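You operate a simulated robot arm through the tools that you are given. There is no shell and no other tool. Be economical: measure what you need, move in short steps, check, and stop when the job is done.

You run a simulated robot arm. Do the job below in one go: nothing can be reset, and whatever is moved stays where it is left.

TASK
Clamp the blue block in the work table's vise and fix the 20 KG pin in it.
Fine: jaw closed and lever locked first; the block's dial ends at LOCK; leave the other block alone.

Only the result counts: the job must be done as asked and must still hold three seconds after the hand-in. Knocking over, shifting, dropping, spilling or breaking anything else fails it.

THE ROBOT
A 6-joint arm with a two-finger parallel gripper, fixed in place. Base frame: the origin is at the foot of the arm, x ahead of it, y to its left, z up; the work surface is at about z = 860. Readings come in mm, rad, newtons and seconds.
With the tool pointing down near the work surface it reaches from about 240 to 640 mm from the base axis. Its first joint turns from -1.152 to 1.152 rad. Payload 2.7 kg.
The TCP is the grasp point between the finger pads, 23 mm short of the fingertips. In the tool frame z runs along the fingers and y along their closing line. Largest opening 94 mm; finger width 38, thickness 10; the body of the gripper, 54 by 96 mm, starts 39 mm behind the TCP.
Orientation is that of the tool frame in the base frame, as a unit quaternion [w, x, y, z]. With the fingers straight down and closing along the base's y, the tool's x points along the base's -x, its y along +y and its z along -z.

THE INTERFACE
- The arm moves only by the tool step_arm. Its argument "moves" is a list of rows, each a list of 3 entries, a list of its own where there are three numbers: the turn, a rotation vector about the tool's x, y, z in rad, then the shift along the tool's x, y, z in mm, then the gripper command, from -1 (fully open) to 1 (shut), values between in proportion. In form: [[[wx, wy, wz], [dx, dy, dz], fingers], ...]. A call has 1 to 10 rows; each row shifts and turns the commanded pose from where the row before left it, along the tool's axes as they then stand. A row lasts 0.2 s, in which the tool goes at most 50 mm and 0.15 rad; a call with a longer step from one row to the next is refused whole, and so is a gripper value outside its range. A pose out of reach is approached as far as the arm can. The call stops where the force on the tool passes 70 N (or 10 N more than at its start, if that is more) or the arm is blocked; 0.2 s more then pass. The fingers move at their own pace (about 45 mm/s each) and stop on an object; they squeeze with about 35 N. The grip force told is the motor's: it shows also when the fingers shut on nothing. Time passes only in rows, and 0.2 s behind the last, so rows that do not move let the fingers close. It gives the time, the measured TCP pose, the force on the tool (base axes), the opening and the grip force at its end, in the units of the frame above (readings bear some noise), with the torque about the TCP (base axes, N m) and any sound that the robot's microphone picked up.
- Cameras (640 x 400 px; columns grow to the right, rows downward): "scene" is fixed at [78.3, -446.6, 1419.1]; the picture's right is [0.74, -0.67, 0.00], its down [-0.30, -0.33, -0.90] and it looks along [0.60, 0.66, -0.44] (base axes); focal length 340 px, centre (320, 200). "wrist" rides on the gripper at [86, 16, -75] in the tool frame; the picture's right is [-0.18, 0.98, 0.00], its down [-0.58, -0.11, -0.81] and it looks along [-0.79, -0.15, 0.59] (tool axes); focal length 243 px, centre (320, 200). There is no depth. A picture from a camera that has moved, and an enlarged one, comes with that camera's place and axes in the base frame and with its lens. The place of the scene camera against the robot may be out by one fixed shift of up to 25 mm in any direction.
- get_image(camera): a new picture of that camera. No time passes.
- enlarge(camera, box): a new picture of the part [left, top, right, bottom] of that camera's present view, enlarged. No time passes.
- hand_in(): hands the job in; it is judged then, once.

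Work in short steps. Places have to be worked out from the pictures, the camera data and where the tool is seen: move nearer, look again, correct. Check each grasp and each placing, and mend what went wrong. You have 120 turns and 64 pictures in all, those below and enlarged ones among them. Open the gripper and draw the arm clear of the work before you hand the job in, unless the task says otherwise; then end with one line.

The tools are called after ">>>" as name(argument=value, ...) on one line, values as JSON. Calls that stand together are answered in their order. step_arm: Moves the arm, as the interface text tells. Its arguments: {"type":"object","properties":{"moves":{"type":"array","items":{"type":"array"}}},"required":["moves"]} The other tools are called the same way: get_image (camera) takes a picture; enlarge (camera, box) takes an enlarged picture of a part of a camera's view; hand_in () hands the job in.

At the start:

```text
clock: 0.0
tcp_pos: [369.9, 36.8, 1200.9]
orientation: [0.0, 0.0, 1.0, 0.0]
ft_force: [0.1, 0.3, -0.6]
moment: [0.01, 0.02, 0.02]
opening: 94.0
finger_force: 0.1
```

scene: 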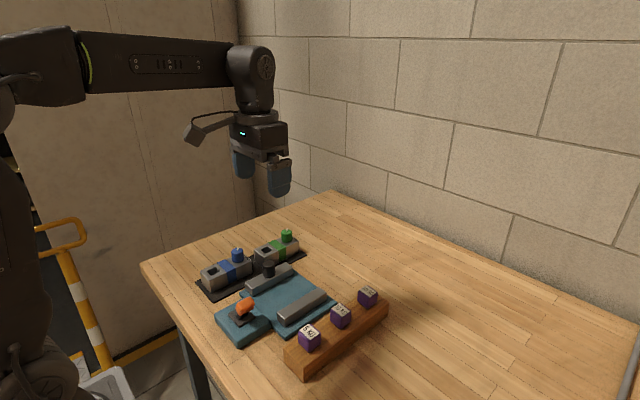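
wrist: 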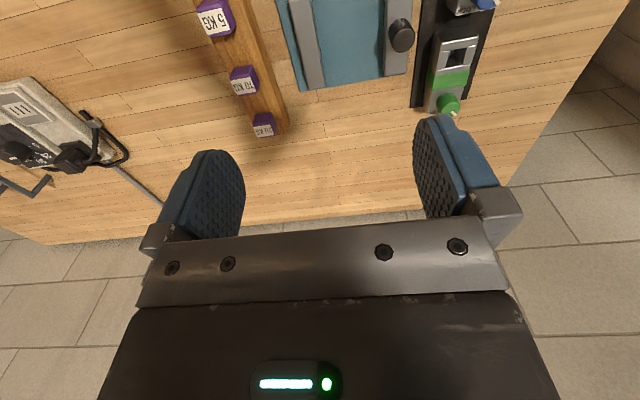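

I'll look closely at the work area from the scene camera first.

>>> enlarge(camera="scene", box=[180, 210, 400, 390])

>>> enlarge(camera="scene", box=[190, 220, 310, 310])

```text
2.22 times, centred on (290, 300) of scene
camera zoom: at [78.3, -446.6, 1419.1], right [0.74, -0.67, 0.0], down [-0.3, -0.33, -0.9], along [0.6, 0.66, -0.44], focal length 757 px, centre (387, -22)
```

zoom: 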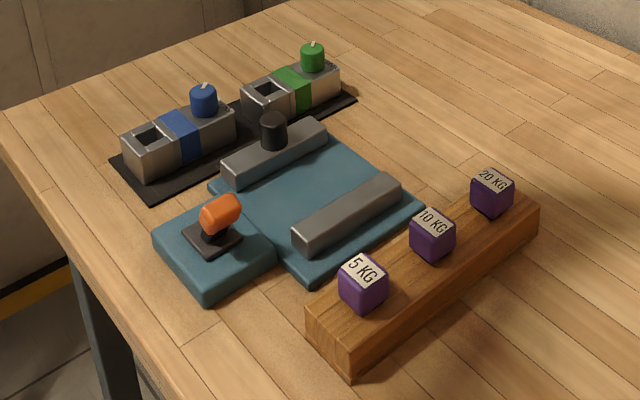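

```text
4.44 times, centred on (250, 265) of scene
camera zoom: at [78.3, -446.6, 1419.1], right [0.74, -0.67, 0.0], down [-0.3, -0.33, -0.9], along [0.6, 0.66, -0.44], focal length 1514 px, centre (631, -89)
```

zoom: 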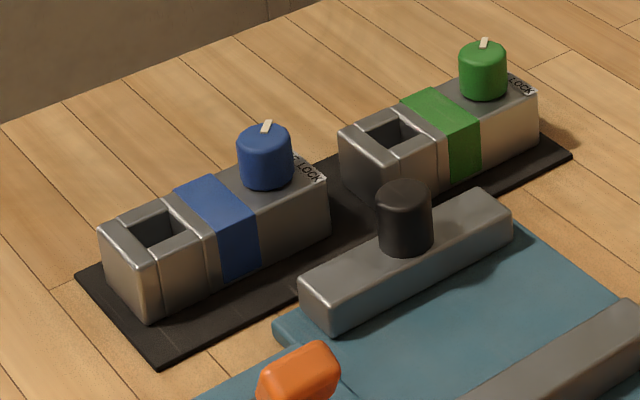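

The items lie along base x: pin rail at y≈-100, vise in the middle, blocks at y≈205. I'll draw back and tilt the tool so the wrist camera looks down at the area.

>>> step_arm(moves=[[[0, 0, 0], [40, 20, 0], -1], [[0, 0, 0], [40, 20, 0], -1], [[0, 0, 0], [40, 20, 0], -1], [[0, 0.15, 0], [0, 0, 0], -1], [[0, 0.15, 0], [0, 0, 0], -1], [[0, 0.15, 0], [0, 0, 0], -1], [[0, 0.15, 0], [0, 0, 0], -1], [[0, 0, 0], [0, 0, 0], -1]])

>>> get_image(camera="wrist")

```text
clock: 1.8
tcp_pos: [250.0, 97.0, 1199.2]
orientation: [-0.296, 0.0, 0.955, 0.0]
ft_force: [0.2, -0.1, 0.0]
moment: [0.05, 0.0, 0.01]
opening: 94.0
finger_force: 0.1
```

```text
59 pictures are left
camera wrist: at [220.8, 112.8, 1308.9], right [0.15, 0.98, -0.1], down [0.94, -0.11, 0.34], along [0.32, -0.15, -0.94], focal length 243 px, centre (320, 200)
```

wrist: 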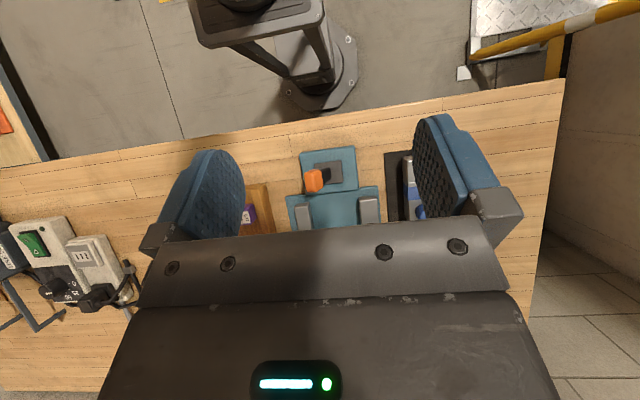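

The gripper hides the work at this tilt; I'll undo it while staying drawn back.

>>> step_arm(moves=[[[0, -0.15, 0], [0, 0, 0], -1], [[0, -0.15, 0], [0, 0, 0], -1], [[0, -0.15, 0], [0, 0, 0], -1], [[0, -0.15, 0], [0, 0, 0], -1], [[0, 0, 0], [0, 0, 0], -1]])

>>> get_image(camera="wrist")

>>> enlarge(camera="wrist", box=[160, 0, 480, 200])

```text
clock: 3.0
tcp_pos: [250.6, 97.1, 1200.2]
orientation: [0.0, 0.001, 1.0, -0.001]
ft_force: [0.1, 0.8, 0.3]
moment: [0.02, 0.03, -0.01]
opening: 94.0
finger_force: 0.1
```

```text
58 pictures are left
camera wrist: at [163.7, 113.4, 1273.7], right [0.18, 0.98, 0.0], down [0.58, -0.11, 0.81], along [0.79, -0.15, -0.59], focal length 243 px, centre (320, 200)
```

wrist: 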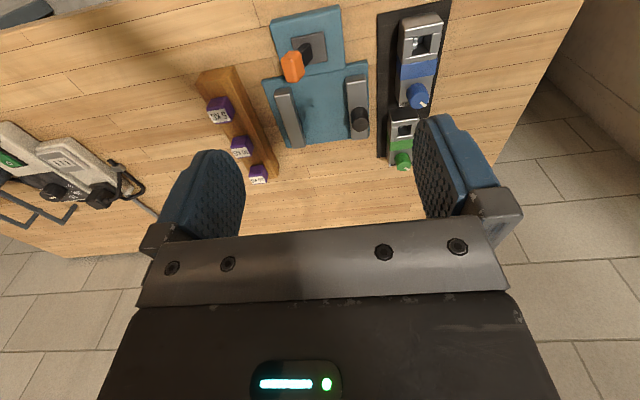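

```text
2.00 times, centred on (320, 100) of wrist
camera zoom: at [163.7, 113.4, 1273.7], right [0.18, 0.98, 0.0], down [0.58, -0.11, 0.81], along [0.79, -0.15, -0.59], focal length 485 px, centre (320, 400)
```

zoom: 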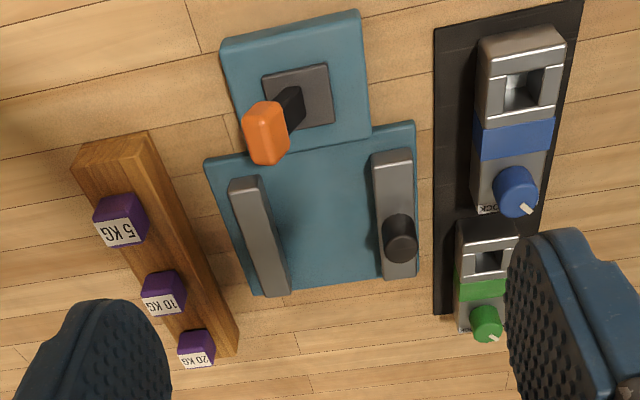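

Now a closer look at the blue block from lower down: TCP to about (250, 200, 1050).

>>> step_arm(moves=[[[0, 0, 0], [0, 40, 20], -1], [[0, 0, 0], [0, 40, 30], -1], [[0, 0, 0], [0, 25, 40], -1], [[0, 0, 0], [0, 0, 45], -1], [[0, 0, 0], [0, 0, 15], -1], [[0, 0, 0], [0, 0, 0], -1]])

>>> get_image(camera="wrist")

>>> enlarge(camera="scene", box=[190, 230, 270, 310])

```text
clock: 4.4
tcp_pos: [251.3, 200.9, 1050.0]
orientation: [0.0, 0.0, 1.0, 0.0]
ft_force: [0.7, 0.5, 0.6]
moment: [0.0, 0.02, -0.01]
opening: 94.2
finger_force: 0.0
```

```text
56 pictures are left
camera wrist: at [164.2, 217.1, 1123.7], right [0.18, 0.98, 0.0], down [0.58, -0.11, 0.81], along [0.79, -0.15, -0.59], focal length 243 px, centre (320, 200)
```

wrist: 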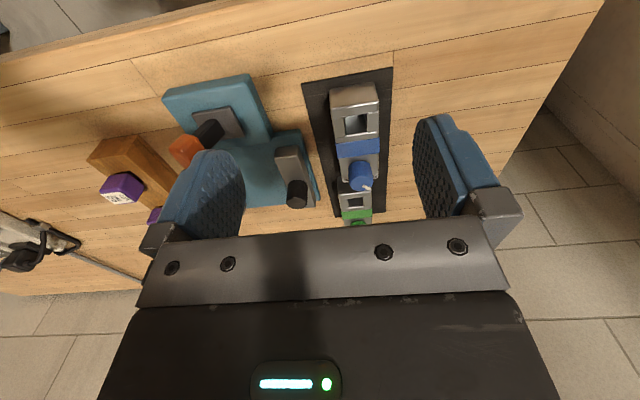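

```text
5.00 times, centred on (230, 270) of scene
camera zoom: at [78.4, -446.6, 1419.1], right [0.74, -0.67, 0.0], down [-0.3, -0.33, -0.9], along [0.6, 0.66, -0.44], focal length 1703 px, centre (770, -150)
```

zoom: 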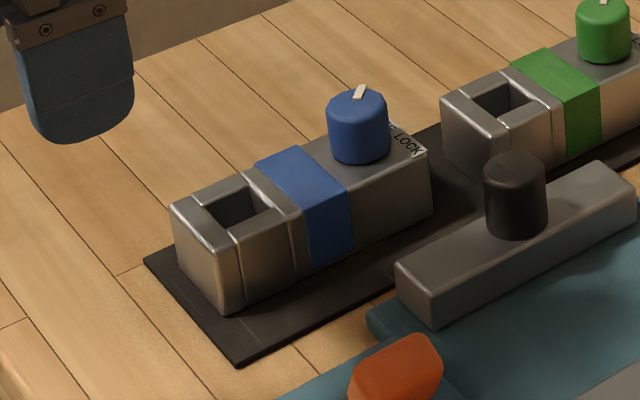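

>>> enlarge(camera="wrist", box=[280, 60, 420, 220])

```text
2.50 times, centred on (350, 140) of wrist
camera zoom: at [164.2, 217.1, 1123.7], right [0.18, 0.98, 0.0], down [0.58, -0.11, 0.81], along [0.79, -0.15, -0.59], focal length 606 px, centre (245, 350)
```

zoom: 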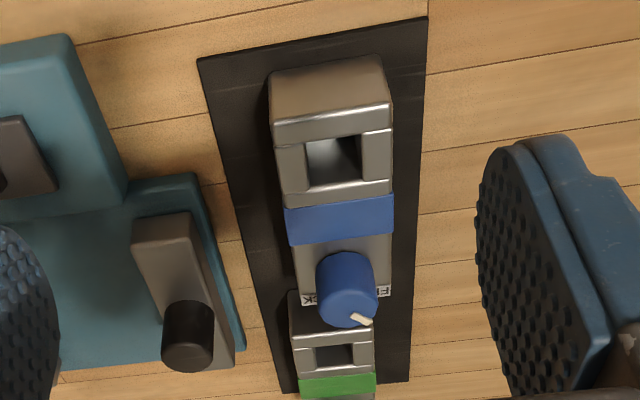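

Block estimates: x 308–422, y 201–249, top z≈901, and the jaw gap spans y≈30–117 over x≈352–474. I'll go above the block's middle (365, 225) and check.

>>> step_arm(moves=[[[0, 0, 0], [-40, 12, 0], -1], [[0, 0, 0], [-40, 12, 0], -1], [[0, 0, 0], [-34, 0, 20], -1], [[0, 0, 0], [0, 0, 30], -1], [[0, 0, 0], [0, 0, 0], -1]])

>>> get_image(camera="wrist")

>>> enlarge(camera="scene", box=[180, 190, 340, 290])

```text
clock: 5.6
tcp_pos: [364.8, 226.4, 997.2]
orientation: [0.0, 0.0, 1.0, 0.0]
ft_force: [-1.1, -0.1, -1.1]
moment: [0.01, 0.03, 0.0]
opening: 94.2
finger_force: 0.1
```

```text
53 pictures are left
camera wrist: at [278.9, 242.7, 1071.6], right [0.18, 0.98, 0.0], down [0.58, -0.11, 0.81], along [0.79, -0.15, -0.59], focal length 243 px, centre (320, 200)
```

wrist: 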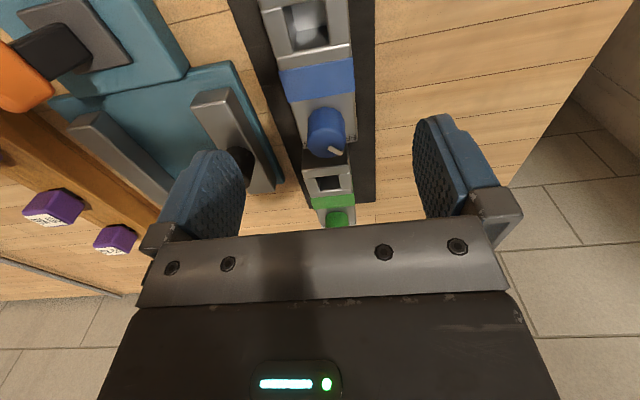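

```text
4.00 times, centred on (260, 240) of scene
camera zoom: at [78.4, -446.6, 1419.1], right [0.74, -0.67, 0.0], down [-0.3, -0.33, -0.9], along [0.6, 0.66, -0.44], focal length 1362 px, centre (560, 40)
```

zoom: 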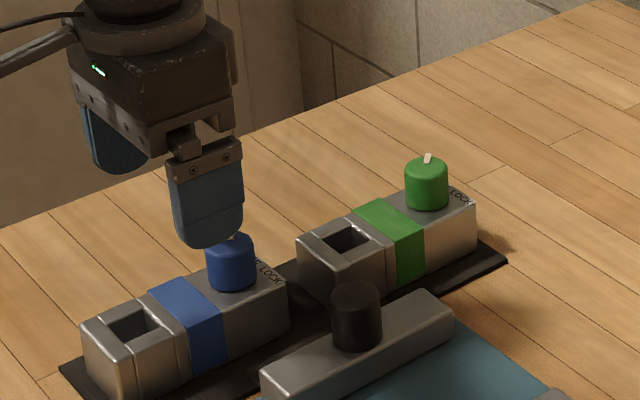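

Band centre measures (364, 224), matching. Descend to TCP z≈899 and close.

>>> step_arm(moves=[[[0, 0, 0], [0, -1, 40], -1], [[0, 0, 0], [0, 0, 30], -1], [[0, 0, 0], [0, 0, 20], -1], [[0, 0, 0], [0, 0, 8], -1], [[0, 0, 0], [0, 0, 0], -1]])

>>> get_image(camera="wrist")

```text
clock: 6.8
tcp_pos: [363.6, 225.8, 901.4]
orientation: [0.001, 0.0, 1.0, 0.0]
ft_force: [-1.0, -0.7, 0.2]
moment: [-0.01, 0.02, -0.05]
opening: 93.9
finger_force: 0.1
```

```text
51 pictures are left
camera wrist: at [276.9, 241.1, 974.8], right [0.18, 0.98, 0.0], down [0.58, -0.11, 0.81], along [0.79, -0.15, -0.59], focal length 243 px, centre (320, 200)
```

wrist: 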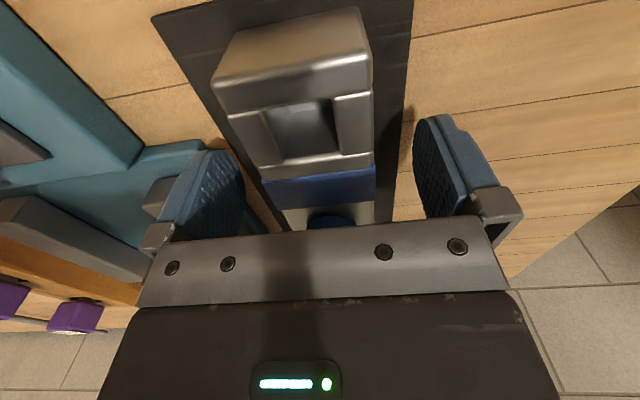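

Alignment is good. Lower 3 mm more and close.

>>> step_arm(moves=[[[0, 0, 0], [-1, -1, 3], -1], [[0, 0, 0], [0, 0, 0], 1], [[0, 0, 0], [0, 0, 0], 1], [[0, 0, 0], [0, 0, 0], 1], [[0, 0, 0], [0, 0, 0], 1]])

```text
clock: 8.0
tcp_pos: [362.3, 224.6, 898.6]
orientation: [0.0, 0.0, 1.0, 0.0]
ft_force: [0.9, 3.3, 0.7]
moment: [0.02, -0.18, 0.18]
opening: 50.0
finger_force: 35.0
```

Gripped at 50 mm width. Lift to z≈1000 and check.

>>> step_arm(moves=[[[0, 0, 0], [0, 0, -10], 1], [[0, 0, 0], [0, 0, -30], 1], [[0, 0, 0], [0, 0, -35], 1], [[0, 0, 0], [0, 0, -35], 1], [[0, 0, 0], [0, 0, 0], 1]])

>>> get_image(camera="wrist")

>>> enlarge(camera="scene", box=[180, 180, 360, 360])

```text
clock: 9.2
tcp_pos: [363.3, 224.7, 1009.1]
orientation: [0.001, -0.001, 1.0, 0.0]
ft_force: [0.0, 0.5, -4.0]
moment: [0.0, -0.01, 0.03]
opening: 50.1
finger_force: 35.3
```

```text
50 pictures are left
camera wrist: at [278.0, 240.8, 1083.5], right [0.18, 0.98, 0.0], down [0.58, -0.11, 0.81], along [0.79, -0.15, -0.59], focal length 243 px, centre (320, 200)
```

wrist: 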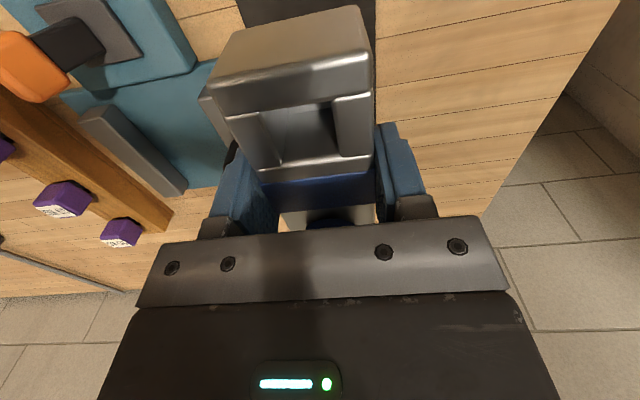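

```text
2.22 times, centred on (270, 270) of scene
camera zoom: at [78.4, -446.6, 1419.1], right [0.74, -0.67, 0.0], down [-0.3, -0.33, -0.9], along [0.6, 0.66, -0.44], focal length 757 px, centre (431, 44)
```

zoom: 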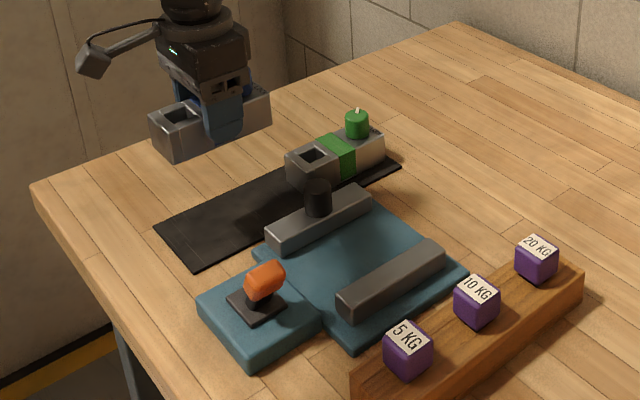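

Held firmly. Move back a bit so the wrist camera sees both jaws past the block for precise measurement.

>>> step_arm(moves=[[[0, 0, 0], [35, 5, -10], 1], [[0, 0, 0], [35, 5, -10], 1], [[0, 0, 0], [0, 10, -10], 1], [[0, 0, 0], [0, 0, 0], 1]])

>>> get_image(camera="wrist")

>>> enlarge(camera="wrist", box=[0, 50, 240, 200])

```text
clock: 10.2
tcp_pos: [294.7, 244.3, 1038.9]
orientation: [0.0, 0.0, 1.0, 0.0]
ft_force: [0.6, -0.2, -5.2]
moment: [0.0, 0.04, 0.01]
opening: 50.0
finger_force: 34.7
```

```text
48 pictures are left
camera wrist: at [209.2, 260.9, 1113.4], right [0.18, 0.98, 0.0], down [0.58, -0.11, 0.81], along [0.79, -0.15, -0.59], focal length 243 px, centre (320, 200)
```

wrist: 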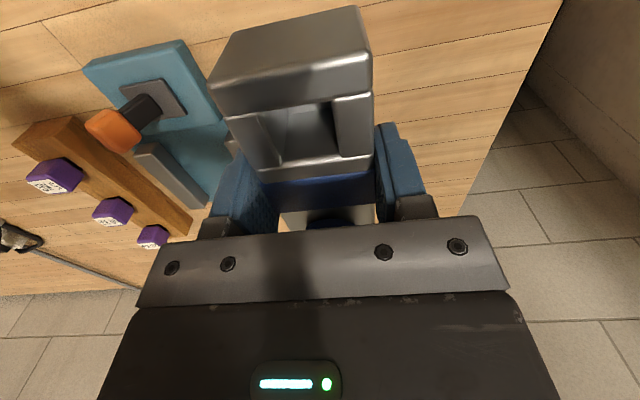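

```text
2.67 times, centred on (120, 125) of wrist
camera zoom: at [209.2, 260.9, 1113.4], right [0.18, 0.98, 0.0], down [0.58, -0.11, 0.81], along [0.79, -0.15, -0.59], focal length 647 px, centre (853, 400)
```

zoom: 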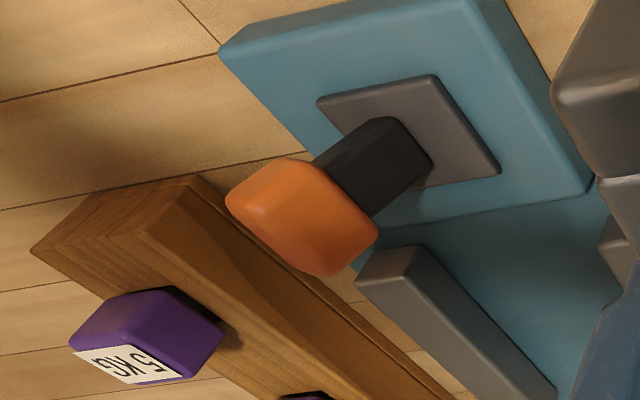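

The movable jaw is hidden from here; I'll view from the other side (y≈-40), staying high.

>>> step_arm(moves=[[[0, 0, 0], [0, -45, -10], 1], [[0, 0, 0], [0, -45, 0], 1], [[0, 0, 0], [0, -45, 0], 1], [[0, 0, 0], [0, -45, 0], 1], [[0, 0, 0], [0, -45, 0], 1], [[0, 0, 0], [0, -45, 0], 1], [[0, 0, 0], [0, -25, 0], 1], [[0, 0, 0], [0, 0, 0], 1]])

>>> get_image(camera="wrist")

>>> enlarge(camera="wrist", box=[350, 30, 590, 180])

```text
clock: 12.0
tcp_pos: [294.6, -50.7, 1046.6]
orientation: [0.0, 0.0, 1.0, 0.0]
ft_force: [0.4, -0.9, -4.5]
moment: [-0.02, 0.02, 0.05]
opening: 49.8
finger_force: 35.2
```

```text
46 pictures are left
camera wrist: at [208.4, -35.3, 1121.1], right [0.18, 0.98, 0.0], down [0.58, -0.11, 0.81], along [0.79, -0.15, -0.59], focal length 243 px, centre (320, 200)
```

wrist: 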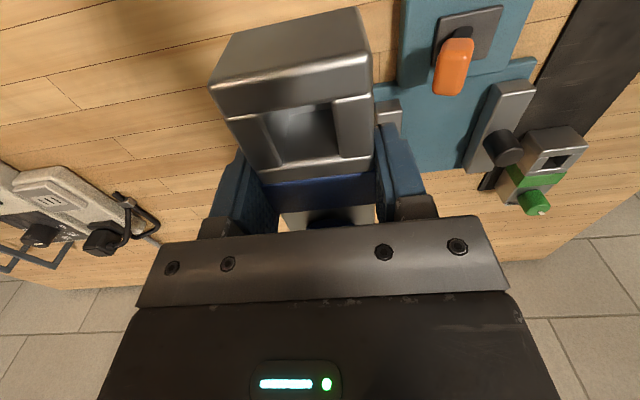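

```text
2.67 times, centred on (470, 105) of wrist
camera zoom: at [208.4, -35.3, 1121.1], right [0.18, 0.98, 0.0], down [0.58, -0.11, 0.81], along [0.79, -0.15, -0.59], focal length 647 px, centre (-80, 453)
```

zoom: 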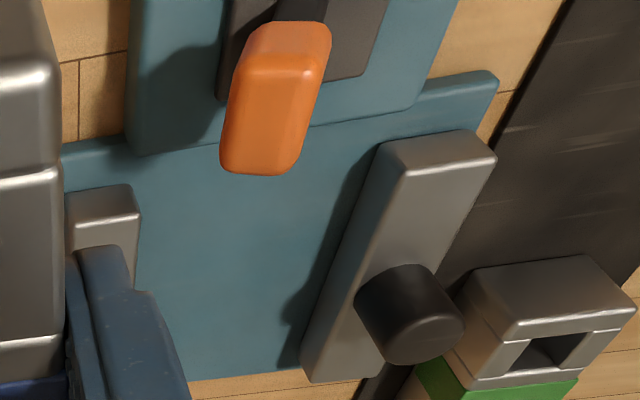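

Triangulated: jaw tops z≈891, base plate z≈871, jaws x≈373–490, gap y≈23–119. I'll move above (430, 68) and check against both cameras.

>>> step_arm(moves=[[[0, 0, 0], [-30, 30, 0], 1], [[0, 0, 0], [-30, 30, 0], 1], [[0, 0, 0], [-30, 30, 0], 1], [[0, 0, 0], [-30, 29, 0], 1], [[0, 0, 0], [-15, 0, 40], 1], [[0, 0, 0], [0, 0, 40], 1], [[0, 0, 0], [0, 0, 0], 1]])

>>> get_image(camera="wrist")

>>> enlarge(camera="scene", box=[200, 190, 360, 350])

```text
clock: 13.6
tcp_pos: [430.7, 66.8, 966.3]
orientation: [0.0, 0.0, 1.0, -0.001]
ft_force: [-0.4, -0.5, -4.5]
moment: [-0.01, 0.03, -0.03]
opening: 50.0
finger_force: 34.7
```

```text
44 pictures are left
camera wrist: at [345.4, 83.4, 1041.3], right [0.18, 0.98, 0.0], down [0.58, -0.11, 0.81], along [0.79, -0.15, -0.59], focal length 243 px, centre (320, 200)
```

wrist: 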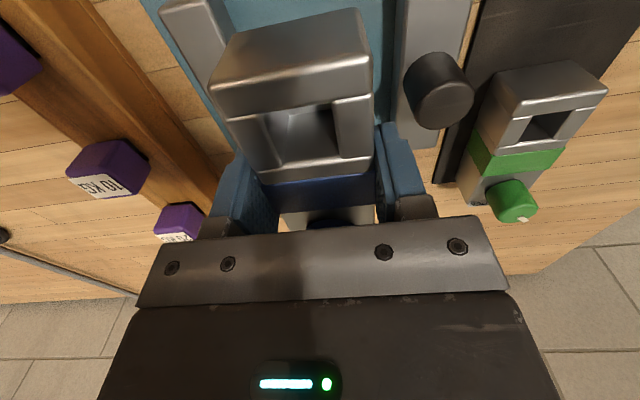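

```text
2.50 times, centred on (280, 270) of scene
camera zoom: at [78.4, -446.6, 1419.1], right [0.74, -0.67, 0.0], down [-0.3, -0.33, -0.9], along [0.6, 0.66, -0.44], focal length 851 px, centre (420, 25)
```

zoom: 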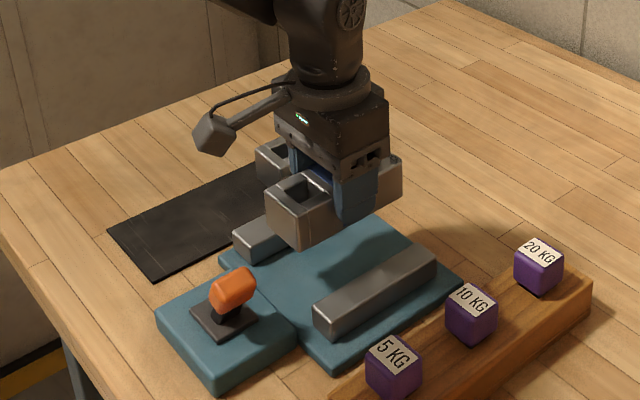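

Gap re-measured y≈25–117, knob top ≈924, so clearances are fine. Descend at y≈69 in two stages.

>>> step_arm(moves=[[[0, 0, 0], [1, 2, 20], 1], [[0, 0, 0], [0, 0, 16], 1], [[0, 0, 0], [0, 0, 10], 1], [[0, 0, 0], [0, 0, 5], 1], [[0, 0, 0], [0, 0, 0], 1]])

>>> enlarge(camera="scene", box=[200, 210, 340, 350])

>>> get_image(camera="wrist")

```text
clock: 14.8
tcp_pos: [429.5, 69.4, 916.2]
orientation: [0.0, -0.001, 1.0, -0.001]
ft_force: [-0.1, 0.1, -4.1]
moment: [0.03, 0.03, 0.02]
opening: 49.7
finger_force: 35.3
```

```text
2.86 times, centred on (270, 280) of scene
camera zoom: at [78.4, -446.6, 1419.1], right [0.74, -0.67, 0.0], down [-0.3, -0.33, -0.9], along [0.6, 0.66, -0.44], focal length 973 px, centre (463, -29)
```

zoom: 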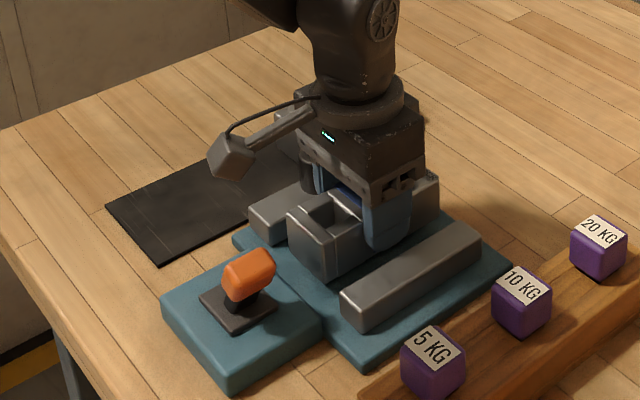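

```text
41 pictures are left
camera wrist: at [343.1, 85.7, 991.3], right [0.18, 0.98, 0.0], down [0.58, -0.11, 0.81], along [0.79, -0.15, -0.59], focal length 243 px, centre (320, 200)
```

wrist: 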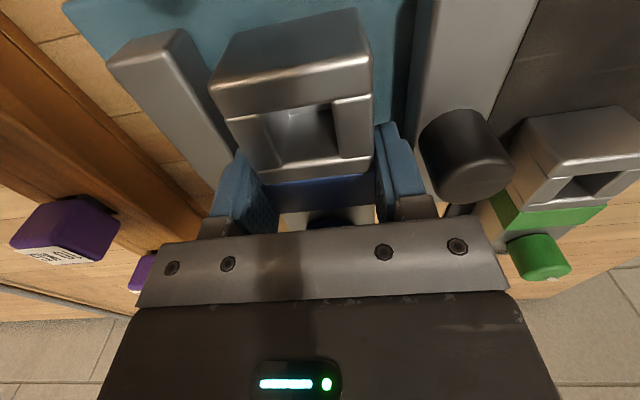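

Block sits nicely between the jaws. Lower in small steps until contact.

>>> step_arm(moves=[[[0, 0, 0], [0, 0, 3], 1], [[0, 0, 0], [0, 0, 3], 1], [[0, 0, 0], [0, 0, 1.5], 1], [[0, 0, 0], [0, 0, 1], 1]])

```text
clock: 15.8
tcp_pos: [428.9, 69.2, 909.1]
orientation: [0.0, 0.0, 1.0, 0.0]
ft_force: [0.0, 0.0, -4.8]
moment: [-0.01, 0.02, 0.0]
opening: 50.1
finger_force: 34.8
```

>>> step_arm(moves=[[[0, 0, 0], [0, 0, 1], 1], [[0, 0, 0], [0, 0, 1], 1], [[0, 0, 0], [0, 0, 1], 1]])

```text
clock: 16.6
tcp_pos: [427.2, 70.1, 905.1]
orientation: [0.001, 0.0, 1.0, 0.0]
ft_force: [-2.0, -0.9, 0.7]
moment: [0.0, -0.22, -0.05]
opening: 49.9
finger_force: 35.1
```

Force went from -4.8 to +0.7 N, so contact is made. One more half-millimetre to confirm.

>>> step_arm(moves=[[[0, 0, 0], [0, 0, 0.7], 1], [[0, 0, 0], [0, 0, 0], 1]])

```text
clock: 17.2
tcp_pos: [428.8, 69.8, 906.3]
orientation: [0.001, 0.001, 1.0, 0.0]
ft_force: [-6.5, 1.9, 17.2]
moment: [-0.22, 0.2, -0.09]
opening: 49.9
finger_force: 35.1
```

Seated (17 N). Open the fingers just to 61 mm and lift off.

>>> step_arm(moves=[[[0, 0, 0], [0, 0, 0], -0.3], [[0, 0, 0], [0, 0, 0], -0.3], [[0, 0, 0], [0, 0, -15], -0.3], [[0, 0, 0], [0, 0, -30], -0.3], [[0, 0, 0], [0, 0, -40], -0.3], [[0, 0, 0], [20, 0, -40], -0.3], [[0, 0, 0], [40, 0, 0], -0.3], [[0, 0, 0], [0, 0, 0], -0.3]])

>>> get_image(camera="wrist")

>>> enlarge(camera="scene", box=[200, 230, 340, 350])

```text
clock: 19.0
tcp_pos: [367.5, 70.1, 1031.3]
orientation: [0.0, 0.0, 1.0, -0.001]
ft_force: [1.0, -0.2, 0.0]
moment: [0.01, 0.04, -0.01]
opening: 60.8
finger_force: 0.0
```

```text
40 pictures are left
camera wrist: at [281.5, 86.1, 1104.6], right [0.18, 0.98, 0.0], down [0.58, -0.11, 0.81], along [0.79, -0.15, -0.59], focal length 243 px, centre (320, 200)
```

wrist: 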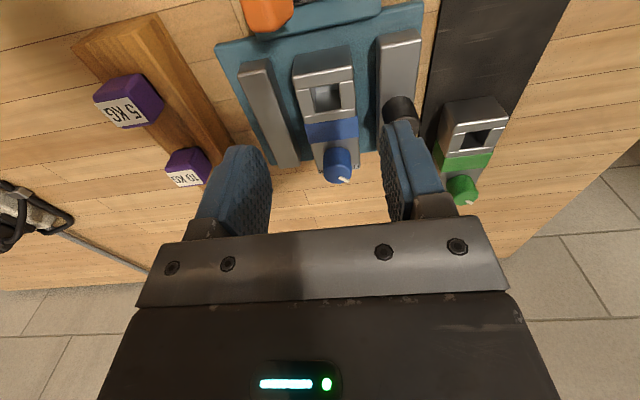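

```text
3.33 times, centred on (270, 290) of scene
camera zoom: at [78.3, -446.6, 1419.1], right [0.74, -0.67, 0.0], down [-0.3, -0.33, -0.9], along [0.6, 0.66, -0.44], focal length 1135 px, centre (487, -100)
```

zoom: 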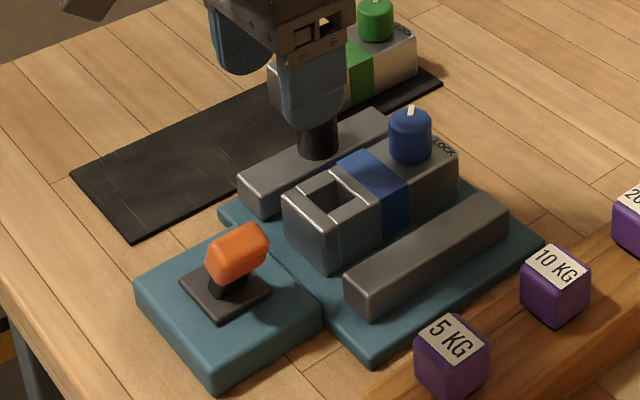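

Block is placed well. Next, push the jaw shut via its knob (≈(432, 133), z 891–924) from the +y side with closed fingers. Approach high first.

>>> step_arm(moves=[[[0, 0, 0], [-32, 40, 0], 1], [[0, 0, 0], [-32, 40, 0], 1], [[0, 0, 0], [0, 30, 0], 1], [[0, 0, 0], [0, 0, 40], 1], [[0, 0, 0], [0, 0, 40], 1], [[0, 0, 0], [0, 0, 0], 1], [[0, 0, 0], [0, 0, 0], 1]])

>>> get_image(camera="wrist")

```text
refused: row 1 steps farther than a row can; nothing moved
```

```text
38 pictures are left
camera wrist: at [281.5, 86.1, 1104.6], right [0.18, 0.98, 0.0], down [0.58, -0.11, 0.81], along [0.79, -0.15, -0.59], focal length 243 px, centre (320, 200)
```

wrist: 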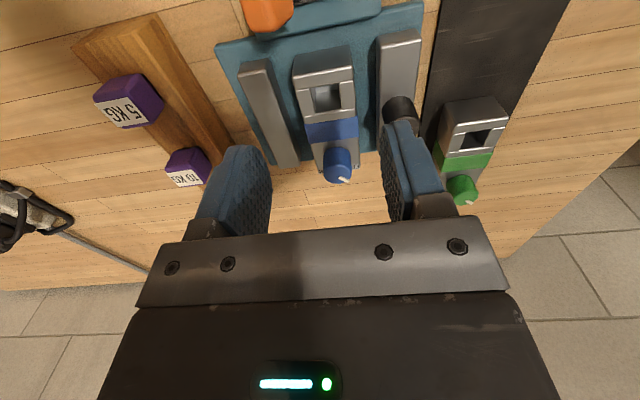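

The diagonal was over 50 mm; same path in smaller rows.

>>> step_arm(moves=[[[0, 0, 0], [-22, 38, 0], 1], [[0, 0, 0], [-22, 38, 0], 1], [[0, 0, 0], [-20, 34, 0], 1], [[0, 0, 0], [0, 0, 40], 1], [[0, 0, 0], [0, 0, 40], 1], [[0, 0, 0], [0, 0, 0], 1], [[0, 0, 0], [0, 0, 0], 1]])

>>> get_image(camera="wrist")

```text
clock: 20.6
tcp_pos: [434.4, 177.8, 950.1]
orientation: [0.0, 0.001, 1.0, 0.0]
ft_force: [0.9, 0.1, -0.1]
moment: [0.02, 0.01, -0.01]
opening: 0.0
finger_force: 34.5
```

```text
37 pictures are left
camera wrist: at [348.0, 194.8, 1024.3], right [0.18, 0.98, 0.0], down [0.58, -0.11, 0.81], along [0.79, -0.15, -0.59], focal length 243 px, centre (320, 200)
```

wrist: 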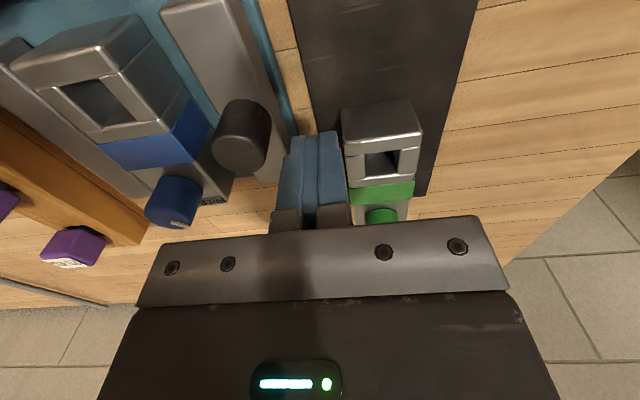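

The green block's near side is close (y≈191), so shift to y≈169 before descending to TCP z≈919.

>>> step_arm(moves=[[[0, 0, 0], [2, -9, 0], 1], [[0, 0, 0], [0, 0, 20], 1], [[0, 0, 0], [0, 0, 11], 1], [[0, 0, 0], [0, 0, 0], 1]])

>>> get_image(camera="wrist")

```text
clock: 21.6
tcp_pos: [430.9, 170.5, 918.8]
orientation: [0.0, 0.0, 1.0, 0.0]
ft_force: [0.8, 0.7, -0.2]
moment: [0.02, -0.03, -0.03]
opening: 0.1
finger_force: 34.9
```

```text
36 pictures are left
camera wrist: at [345.0, 186.9, 993.4], right [0.18, 0.98, 0.0], down [0.58, -0.11, 0.81], along [0.79, -0.15, -0.59], focal length 243 px, centre (320, 200)
```

wrist: 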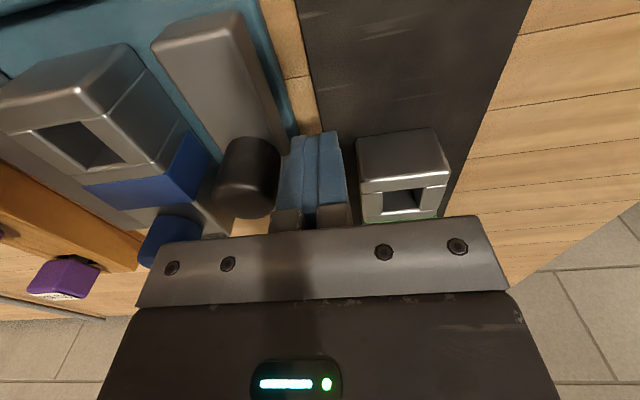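

Fingers are beside the knob and clear of the green block. Push toward -y in small steps.

>>> step_arm(moves=[[[0, 0, 0], [0, -6, 0], 1], [[0, 0, 0], [0, -4, 0], 1], [[0, 0, 0], [0, -4, 0], 1], [[0, 0, 0], [0, -4, 0], 1], [[0, 0, 0], [0, -4, 0], 1]])

```text
clock: 22.8
tcp_pos: [430.5, 148.7, 918.6]
orientation: [0.0, 0.0, 1.0, 0.0]
ft_force: [0.5, 1.1, -0.1]
moment: [-0.01, -0.02, -0.01]
opening: 0.0
finger_force: 35.1
```

>>> step_arm(moves=[[[0, 0, 0], [0, -4, 0], 1], [[0, 0, 0], [0, -4, 0], 1], [[0, 0, 0], [0, -4, 0], 1], [[0, 0, 0], [0, 0, 0], 1]])

>>> get_image(camera="wrist")

```text
clock: 23.8
tcp_pos: [430.6, 135.7, 919.4]
orientation: [-0.001, 0.0, 1.0, 0.0]
ft_force: [-0.8, 2.6, -0.5]
moment: [0.0, -0.01, 0.0]
opening: 0.0
finger_force: 34.9
```

```text
35 pictures are left
camera wrist: at [344.8, 152.3, 993.8], right [0.18, 0.98, 0.0], down [0.58, -0.11, 0.81], along [0.79, -0.15, -0.59], focal length 243 px, centre (320, 200)
```

wrist: 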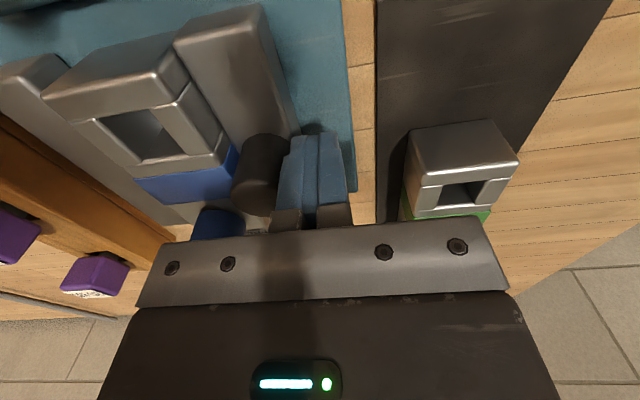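

The jaw slides easily and has just reached the block. Continue pushing to bring the block against the fixed jaw.

>>> step_arm(moves=[[[0, 0, 0], [0, -3, 0], 1], [[0, 0, 0], [0, -3, 0], 1], [[0, 0, 0], [0, -3, 0], 1], [[0, 0, 0], [0, -3, 0], 1], [[0, 0, 0], [0, 0, 0], 1]])

```text
clock: 25.0
tcp_pos: [430.2, 125.0, 918.6]
orientation: [0.0, 0.0, 1.0, 0.0]
ft_force: [0.0, 2.0, 0.8]
moment: [0.02, 0.03, 0.01]
opening: 0.2
finger_force: 35.1
```

>>> step_arm(moves=[[[0, 0, 0], [0, -3, 0], 1], [[0, 0, 0], [0, -3, 0], 1], [[0, 0, 0], [0, -2, 0], 1], [[0, 0, 0], [0, 0, 0], 1]])

>>> get_image(camera="wrist")

```text
clock: 26.0
tcp_pos: [430.0, 117.8, 918.8]
orientation: [0.0, 0.0, 1.0, 0.0]
ft_force: [0.3, 22.5, -6.7]
moment: [0.14, -0.01, 0.02]
opening: 0.0
finger_force: 34.8
```

```text
34 pictures are left
camera wrist: at [344.5, 134.2, 993.5], right [0.18, 0.98, 0.0], down [0.58, -0.11, 0.81], along [0.79, -0.15, -0.59], focal length 243 px, centre (320, 200)
```

wrist: 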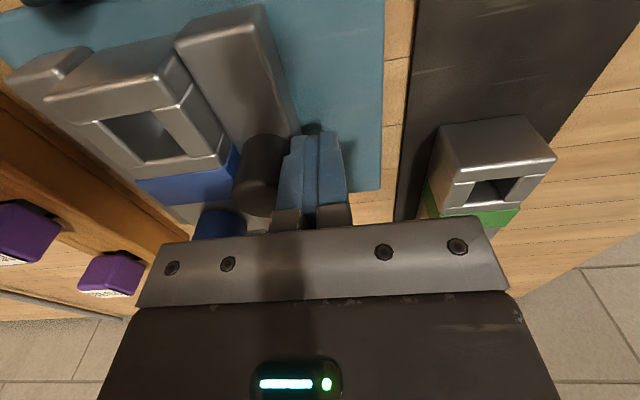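

Force rose to 22 N and the block appears to touch the fixed jaw. Push 2 mm more to confirm it's snug.

>>> step_arm(moves=[[[0, 0, 0], [0, -1, 0], 1], [[0, 0, 0], [0, -1, 0], 1], [[0, 0, 0], [0, 0, 0], 1]])

>>> enlarge(camera="scene", box=[200, 220, 340, 350])

```text
clock: 26.8
tcp_pos: [430.4, 117.6, 920.1]
orientation: [0.002, -0.002, 1.0, 0.003]
ft_force: [4.2, 40.2, -1.4]
moment: [0.08, -0.02, 0.04]
opening: 0.0
finger_force: 35.0
```

```text
3.08 times, centred on (270, 285) of scene
camera zoom: at [78.5, -445.6, 1419.5], right [0.74, -0.67, 0.0], down [-0.3, -0.33, -0.9], along [0.6, 0.66, -0.44], focal length 1048 px, centre (474, -62)
```

zoom: 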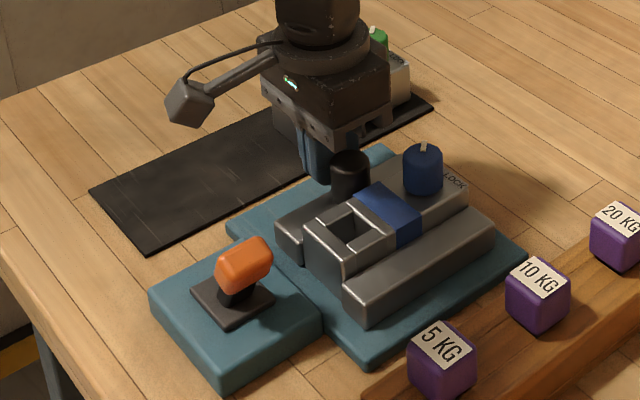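

Clamped at 40 N with no motion. Back off and move to look at the lever closely.

>>> step_arm(moves=[[[0, 0, 0], [0, 8, 0], 1], [[0, 0, 0], [0, 12, -10], 1], [[0, 0, 0], [0, 0, -40], 1], [[0, 0, 0], [35, -20, -35], 1], [[0, 0, 0], [40, -25, 0], 1], [[0, 0, 0], [40, -25, 0], 1], [[0, 0, 0], [40, 0, 0], 1], [[0, 0, 0], [25, 0, 0], 1], [[0, 0, 0], [0, 0, 0], 1]])

>>> get_image(camera="wrist")

>>> enlarge(camera="scene", box=[210, 280, 280, 350])

```text
refused: row 4 steps farther than a row can; nothing moved
```

```text
32 pictures are left
camera wrist: at [344.2, 133.7, 993.6], right [0.18, 0.98, 0.0], down [0.58, -0.11, 0.81], along [0.8, -0.14, -0.59], focal length 243 px, centre (320, 200)
```

wrist: 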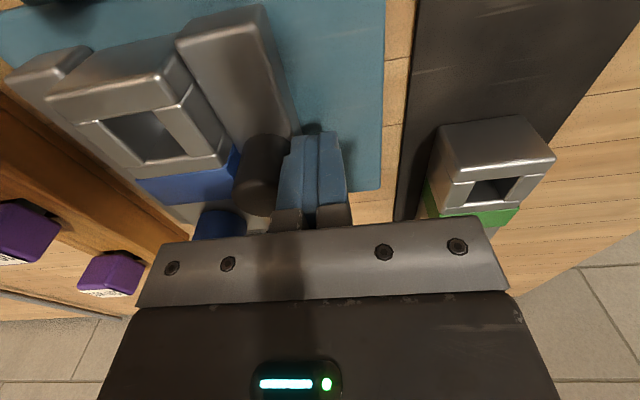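

```text
5.71 times, centred on (245, 315) of scene
camera zoom: at [78.5, -445.6, 1419.5], right [0.74, -0.67, 0.0], down [-0.3, -0.33, -0.9], along [0.6, 0.66, -0.44], focal length 1946 px, centre (749, -457)
```

zoom: 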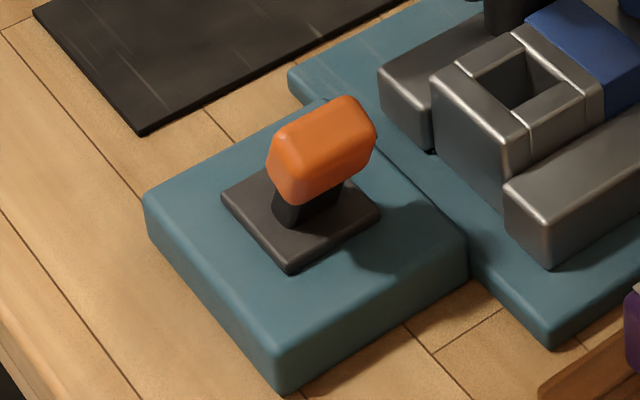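

The lever stem pivots about (312, 71, 885), leaning toward -y with the handle at (314, 47, 930); it should be thrown toward +y. Retreat, rise, and go to the -y side of the handle.

>>> step_arm(moves=[[[0, 0, 0], [0, 8, 0], 1], [[0, 0, 0], [0, 10, -10], 1], [[0, 0, 0], [0, 0, -40], 1], [[0, 0, 0], [0, 0, -40], 1], [[0, 0, 0], [30, -35, 0], 1], [[0, 0, 0], [30, -35, 0], 1], [[0, 0, 0], [30, -35, 0], 1], [[0, 0, 0], [26, -15, 0], 1], [[0, 0, 0], [0, 0, 0], 1]])

>>> get_image(camera="wrist")

>>> enlarge(camera="scene", box=[200, 220, 340, 350])

```text
clock: 28.8
tcp_pos: [315.2, 12.5, 1008.0]
orientation: [0.0, 0.001, 1.0, 0.0]
ft_force: [0.7, -0.1, -0.3]
moment: [0.0, -0.04, -0.01]
opening: 0.0
finger_force: 35.3
```

```text
30 pictures are left
camera wrist: at [228.9, 29.0, 1083.3], right [0.18, 0.98, 0.0], down [0.58, -0.11, 0.81], along [0.79, -0.15, -0.59], focal length 243 px, centre (320, 200)
```

wrist: 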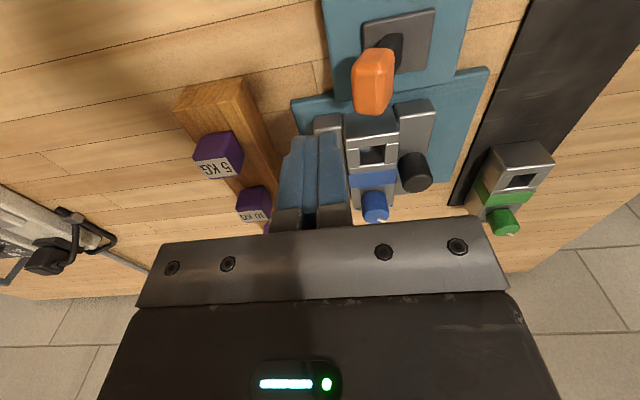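

```text
3.08 times, centred on (270, 285) of scene
camera zoom: at [78.3, -446.7, 1419.1], right [0.74, -0.67, 0.0], down [-0.3, -0.33, -0.9], along [0.6, 0.66, -0.44], focal length 1048 px, centre (474, -62)
```

zoom: 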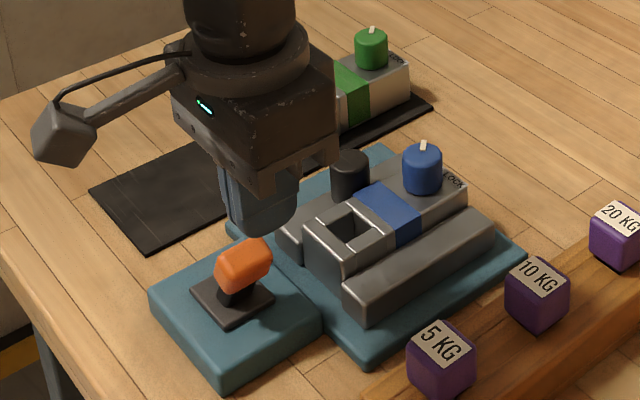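

Handle confirmed at (314, 47, 930). Descend beside it and push +y in small steps.

>>> step_arm(moves=[[[0, 0, 0], [0, 0, 40], 1], [[0, 0, 0], [0, 0, 33], 1], [[0, 0, 0], [0, 5, 0], 1], [[0, 0, 0], [0, 5, 0], 1], [[0, 0, 0], [0, 4, 0], 1], [[0, 0, 0], [0, 4, 0], 1], [[0, 0, 0], [0, 4, 0], 1], [[0, 0, 0], [0, 0, 0], 1]])

>>> get_image(camera="wrist")

```text
clock: 30.6
tcp_pos: [314.4, 33.0, 936.0]
orientation: [0.001, -0.001, 1.0, -0.001]
ft_force: [-0.5, -0.2, 0.7]
moment: [0.01, -0.01, -0.02]
opening: 0.1
finger_force: 35.3
```

```text
28 pictures are left
camera wrist: at [228.9, 50.6, 1010.1], right [0.18, 0.98, 0.0], down [0.58, -0.11, 0.81], along [0.79, -0.15, -0.59], focal length 243 px, centre (320, 200)
```

wrist: 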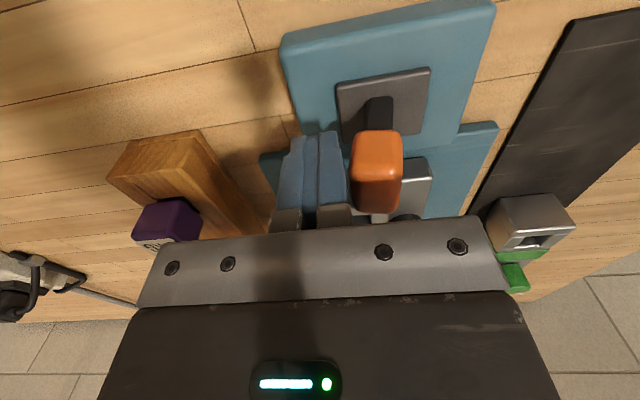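

The lever swings up with the push (almost upright now). Continue.

>>> step_arm(moves=[[[0, 0, 0], [0, 4, 0], 1], [[0, 0, 0], [0, 4, 0], 1], [[0, 0, 0], [0, 4, 0], 1], [[0, 0, 0], [0, 4, 0], 1], [[0, 0, 0], [0, 4, 0], 1], [[0, 0, 0], [0, 4, 0], 1], [[0, 0, 0], [0, 0, 0], 1]])

>>> get_image(camera="wrist")

```text
clock: 32.2
tcp_pos: [314.5, 58.1, 935.4]
orientation: [-0.001, 0.0, 1.0, 0.0]
ft_force: [0.3, 0.1, 0.1]
moment: [0.03, -0.02, 0.02]
opening: 0.2
finger_force: 35.1
```

```text
27 pictures are left
camera wrist: at [229.1, 74.3, 1010.8], right [0.18, 0.98, 0.0], down [0.58, -0.11, 0.81], along [0.79, -0.15, -0.59], focal length 243 px, centre (320, 200)
```

wrist: 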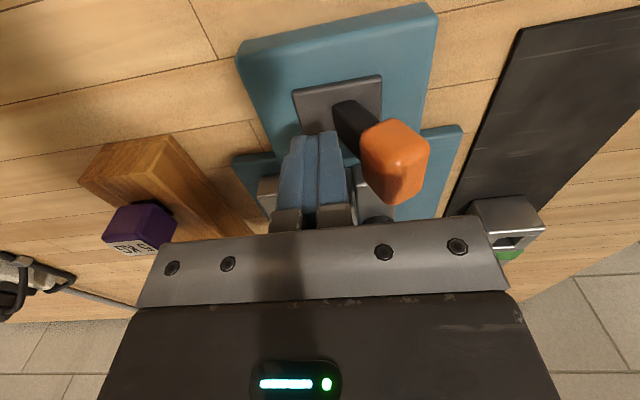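

The lever has gone over to +y, perhaps snapped. Push on until it meets its stop.

>>> step_arm(moves=[[[0, 0, 0], [0, 3, 0], 1], [[0, 0, 0], [0, 3, 0], 1], [[0, 0, 0], [0, 3, 0], 1], [[0, 0, 0], [0, 3, 0], 1], [[0, 0, 0], [0, 3, 0], 1], [[0, 0, 0], [0, 0, 0], 1]])

>>> get_image(camera="wrist")

```text
clock: 33.6
tcp_pos: [314.6, 69.0, 936.4]
orientation: [-0.001, 0.001, 1.0, -0.004]
ft_force: [5.6, -65.5, 9.3]
moment: [-1.04, -0.07, -0.01]
opening: 0.2
finger_force: 35.3
```

```text
26 pictures are left
camera wrist: at [229.2, 85.2, 1010.8], right [0.19, 0.98, -0.01], down [0.58, -0.1, 0.8], along [0.79, -0.15, -0.59], focal length 243 px, centre (320, 200)
```

wrist: 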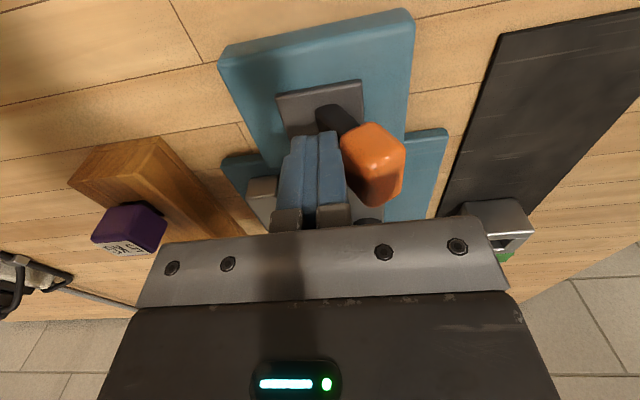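

Hard stop at 65 N, lever over to +30°. Back off, rise and go look at the 20 KG pin.

>>> step_arm(moves=[[[0, 0, 0], [0, -10, 0], 1], [[0, 0, 0], [0, -8, -40], 1], [[0, 0, 0], [0, 0, -45], 1], [[0, 0, 0], [-30, -38, 0], -1], [[0, 0, 0], [-30, -38, 0], -1], [[0, 0, 0], [-30, -38, 0], -1], [[0, 0, 0], [-30, -20, 0], -1], [[0, 0, 0], [0, 0, 0], -1]])

>>> get_image(camera="wrist")

>>> enlarge(camera="scene", box=[210, 230, 400, 380])

```text
clock: 35.4
tcp_pos: [434.7, -78.2, 1020.3]
orientation: [0.0, -0.001, 1.0, 0.0]
ft_force: [-0.5, 0.3, -0.4]
moment: [-0.01, -0.02, 0.02]
opening: 94.0
finger_force: 0.1
```

```text
25 pictures are left
camera wrist: at [348.6, -61.9, 1094.8], right [0.18, 0.98, 0.0], down [0.58, -0.11, 0.81], along [0.79, -0.15, -0.59], focal length 243 px, centre (320, 200)
```

wrist: 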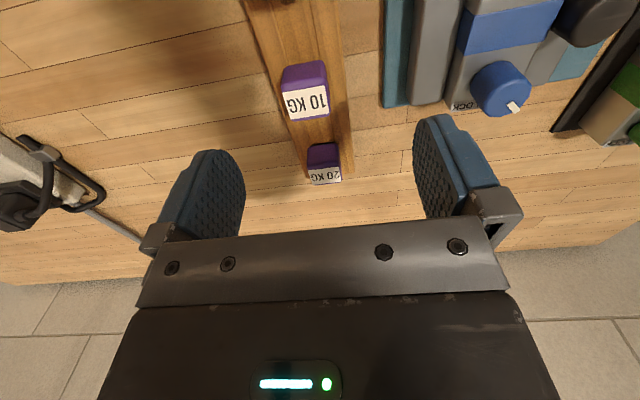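

```text
2.67 times, centred on (305, 305) of scene
camera zoom: at [78.4, -446.7, 1419.1], right [0.74, -0.67, 0.0], down [-0.3, -0.33, -0.9], along [0.6, 0.66, -0.44], focal length 908 px, centre (360, -80)
```

zoom: 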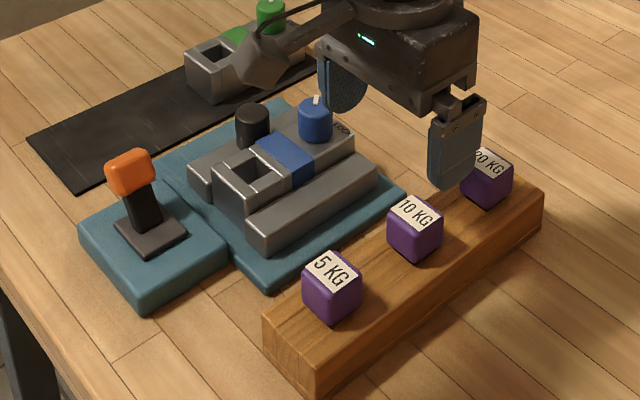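

Lever stays over. 20 KG pin is near (527, -91), top z≈928. Move closer for precise measurement.

>>> step_arm(moves=[[[0, 0, 0], [-35, -12, 15], -1], [[0, 0, 0], [-35, 0, 15], -1], [[0, 0, 0], [0, 0, 0], -1]])

>>> get_image(camera="wrist")

>>> enlarge(camera="wrist", box=[260, 60, 400, 200])

```text
clock: 36.2
tcp_pos: [505.4, -89.5, 991.0]
orientation: [0.0, 0.0, 1.0, -0.001]
ft_force: [0.9, 0.4, -0.8]
moment: [0.01, 0.0, -0.02]
opening: 94.1
finger_force: 0.1
```

```text
23 pictures are left
camera wrist: at [418.8, -73.8, 1065.3], right [0.18, 0.98, 0.0], down [0.58, -0.11, 0.81], along [0.79, -0.15, -0.59], focal length 243 px, centre (320, 200)
```

wrist: 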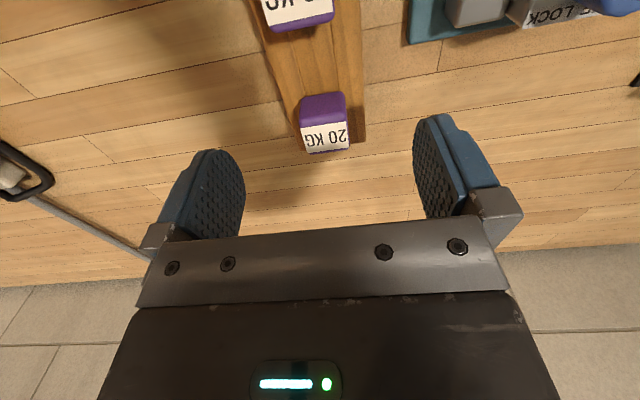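

```text
2.86 times, centred on (330, 130) of wrist
camera zoom: at [418.8, -73.8, 1065.3], right [0.18, 0.98, 0.0], down [0.58, -0.11, 0.81], along [0.79, -0.15, -0.59], focal length 693 px, centre (291, 400)
```

zoom: 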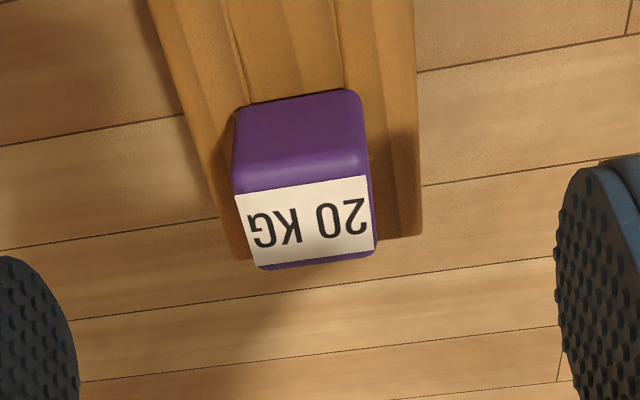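

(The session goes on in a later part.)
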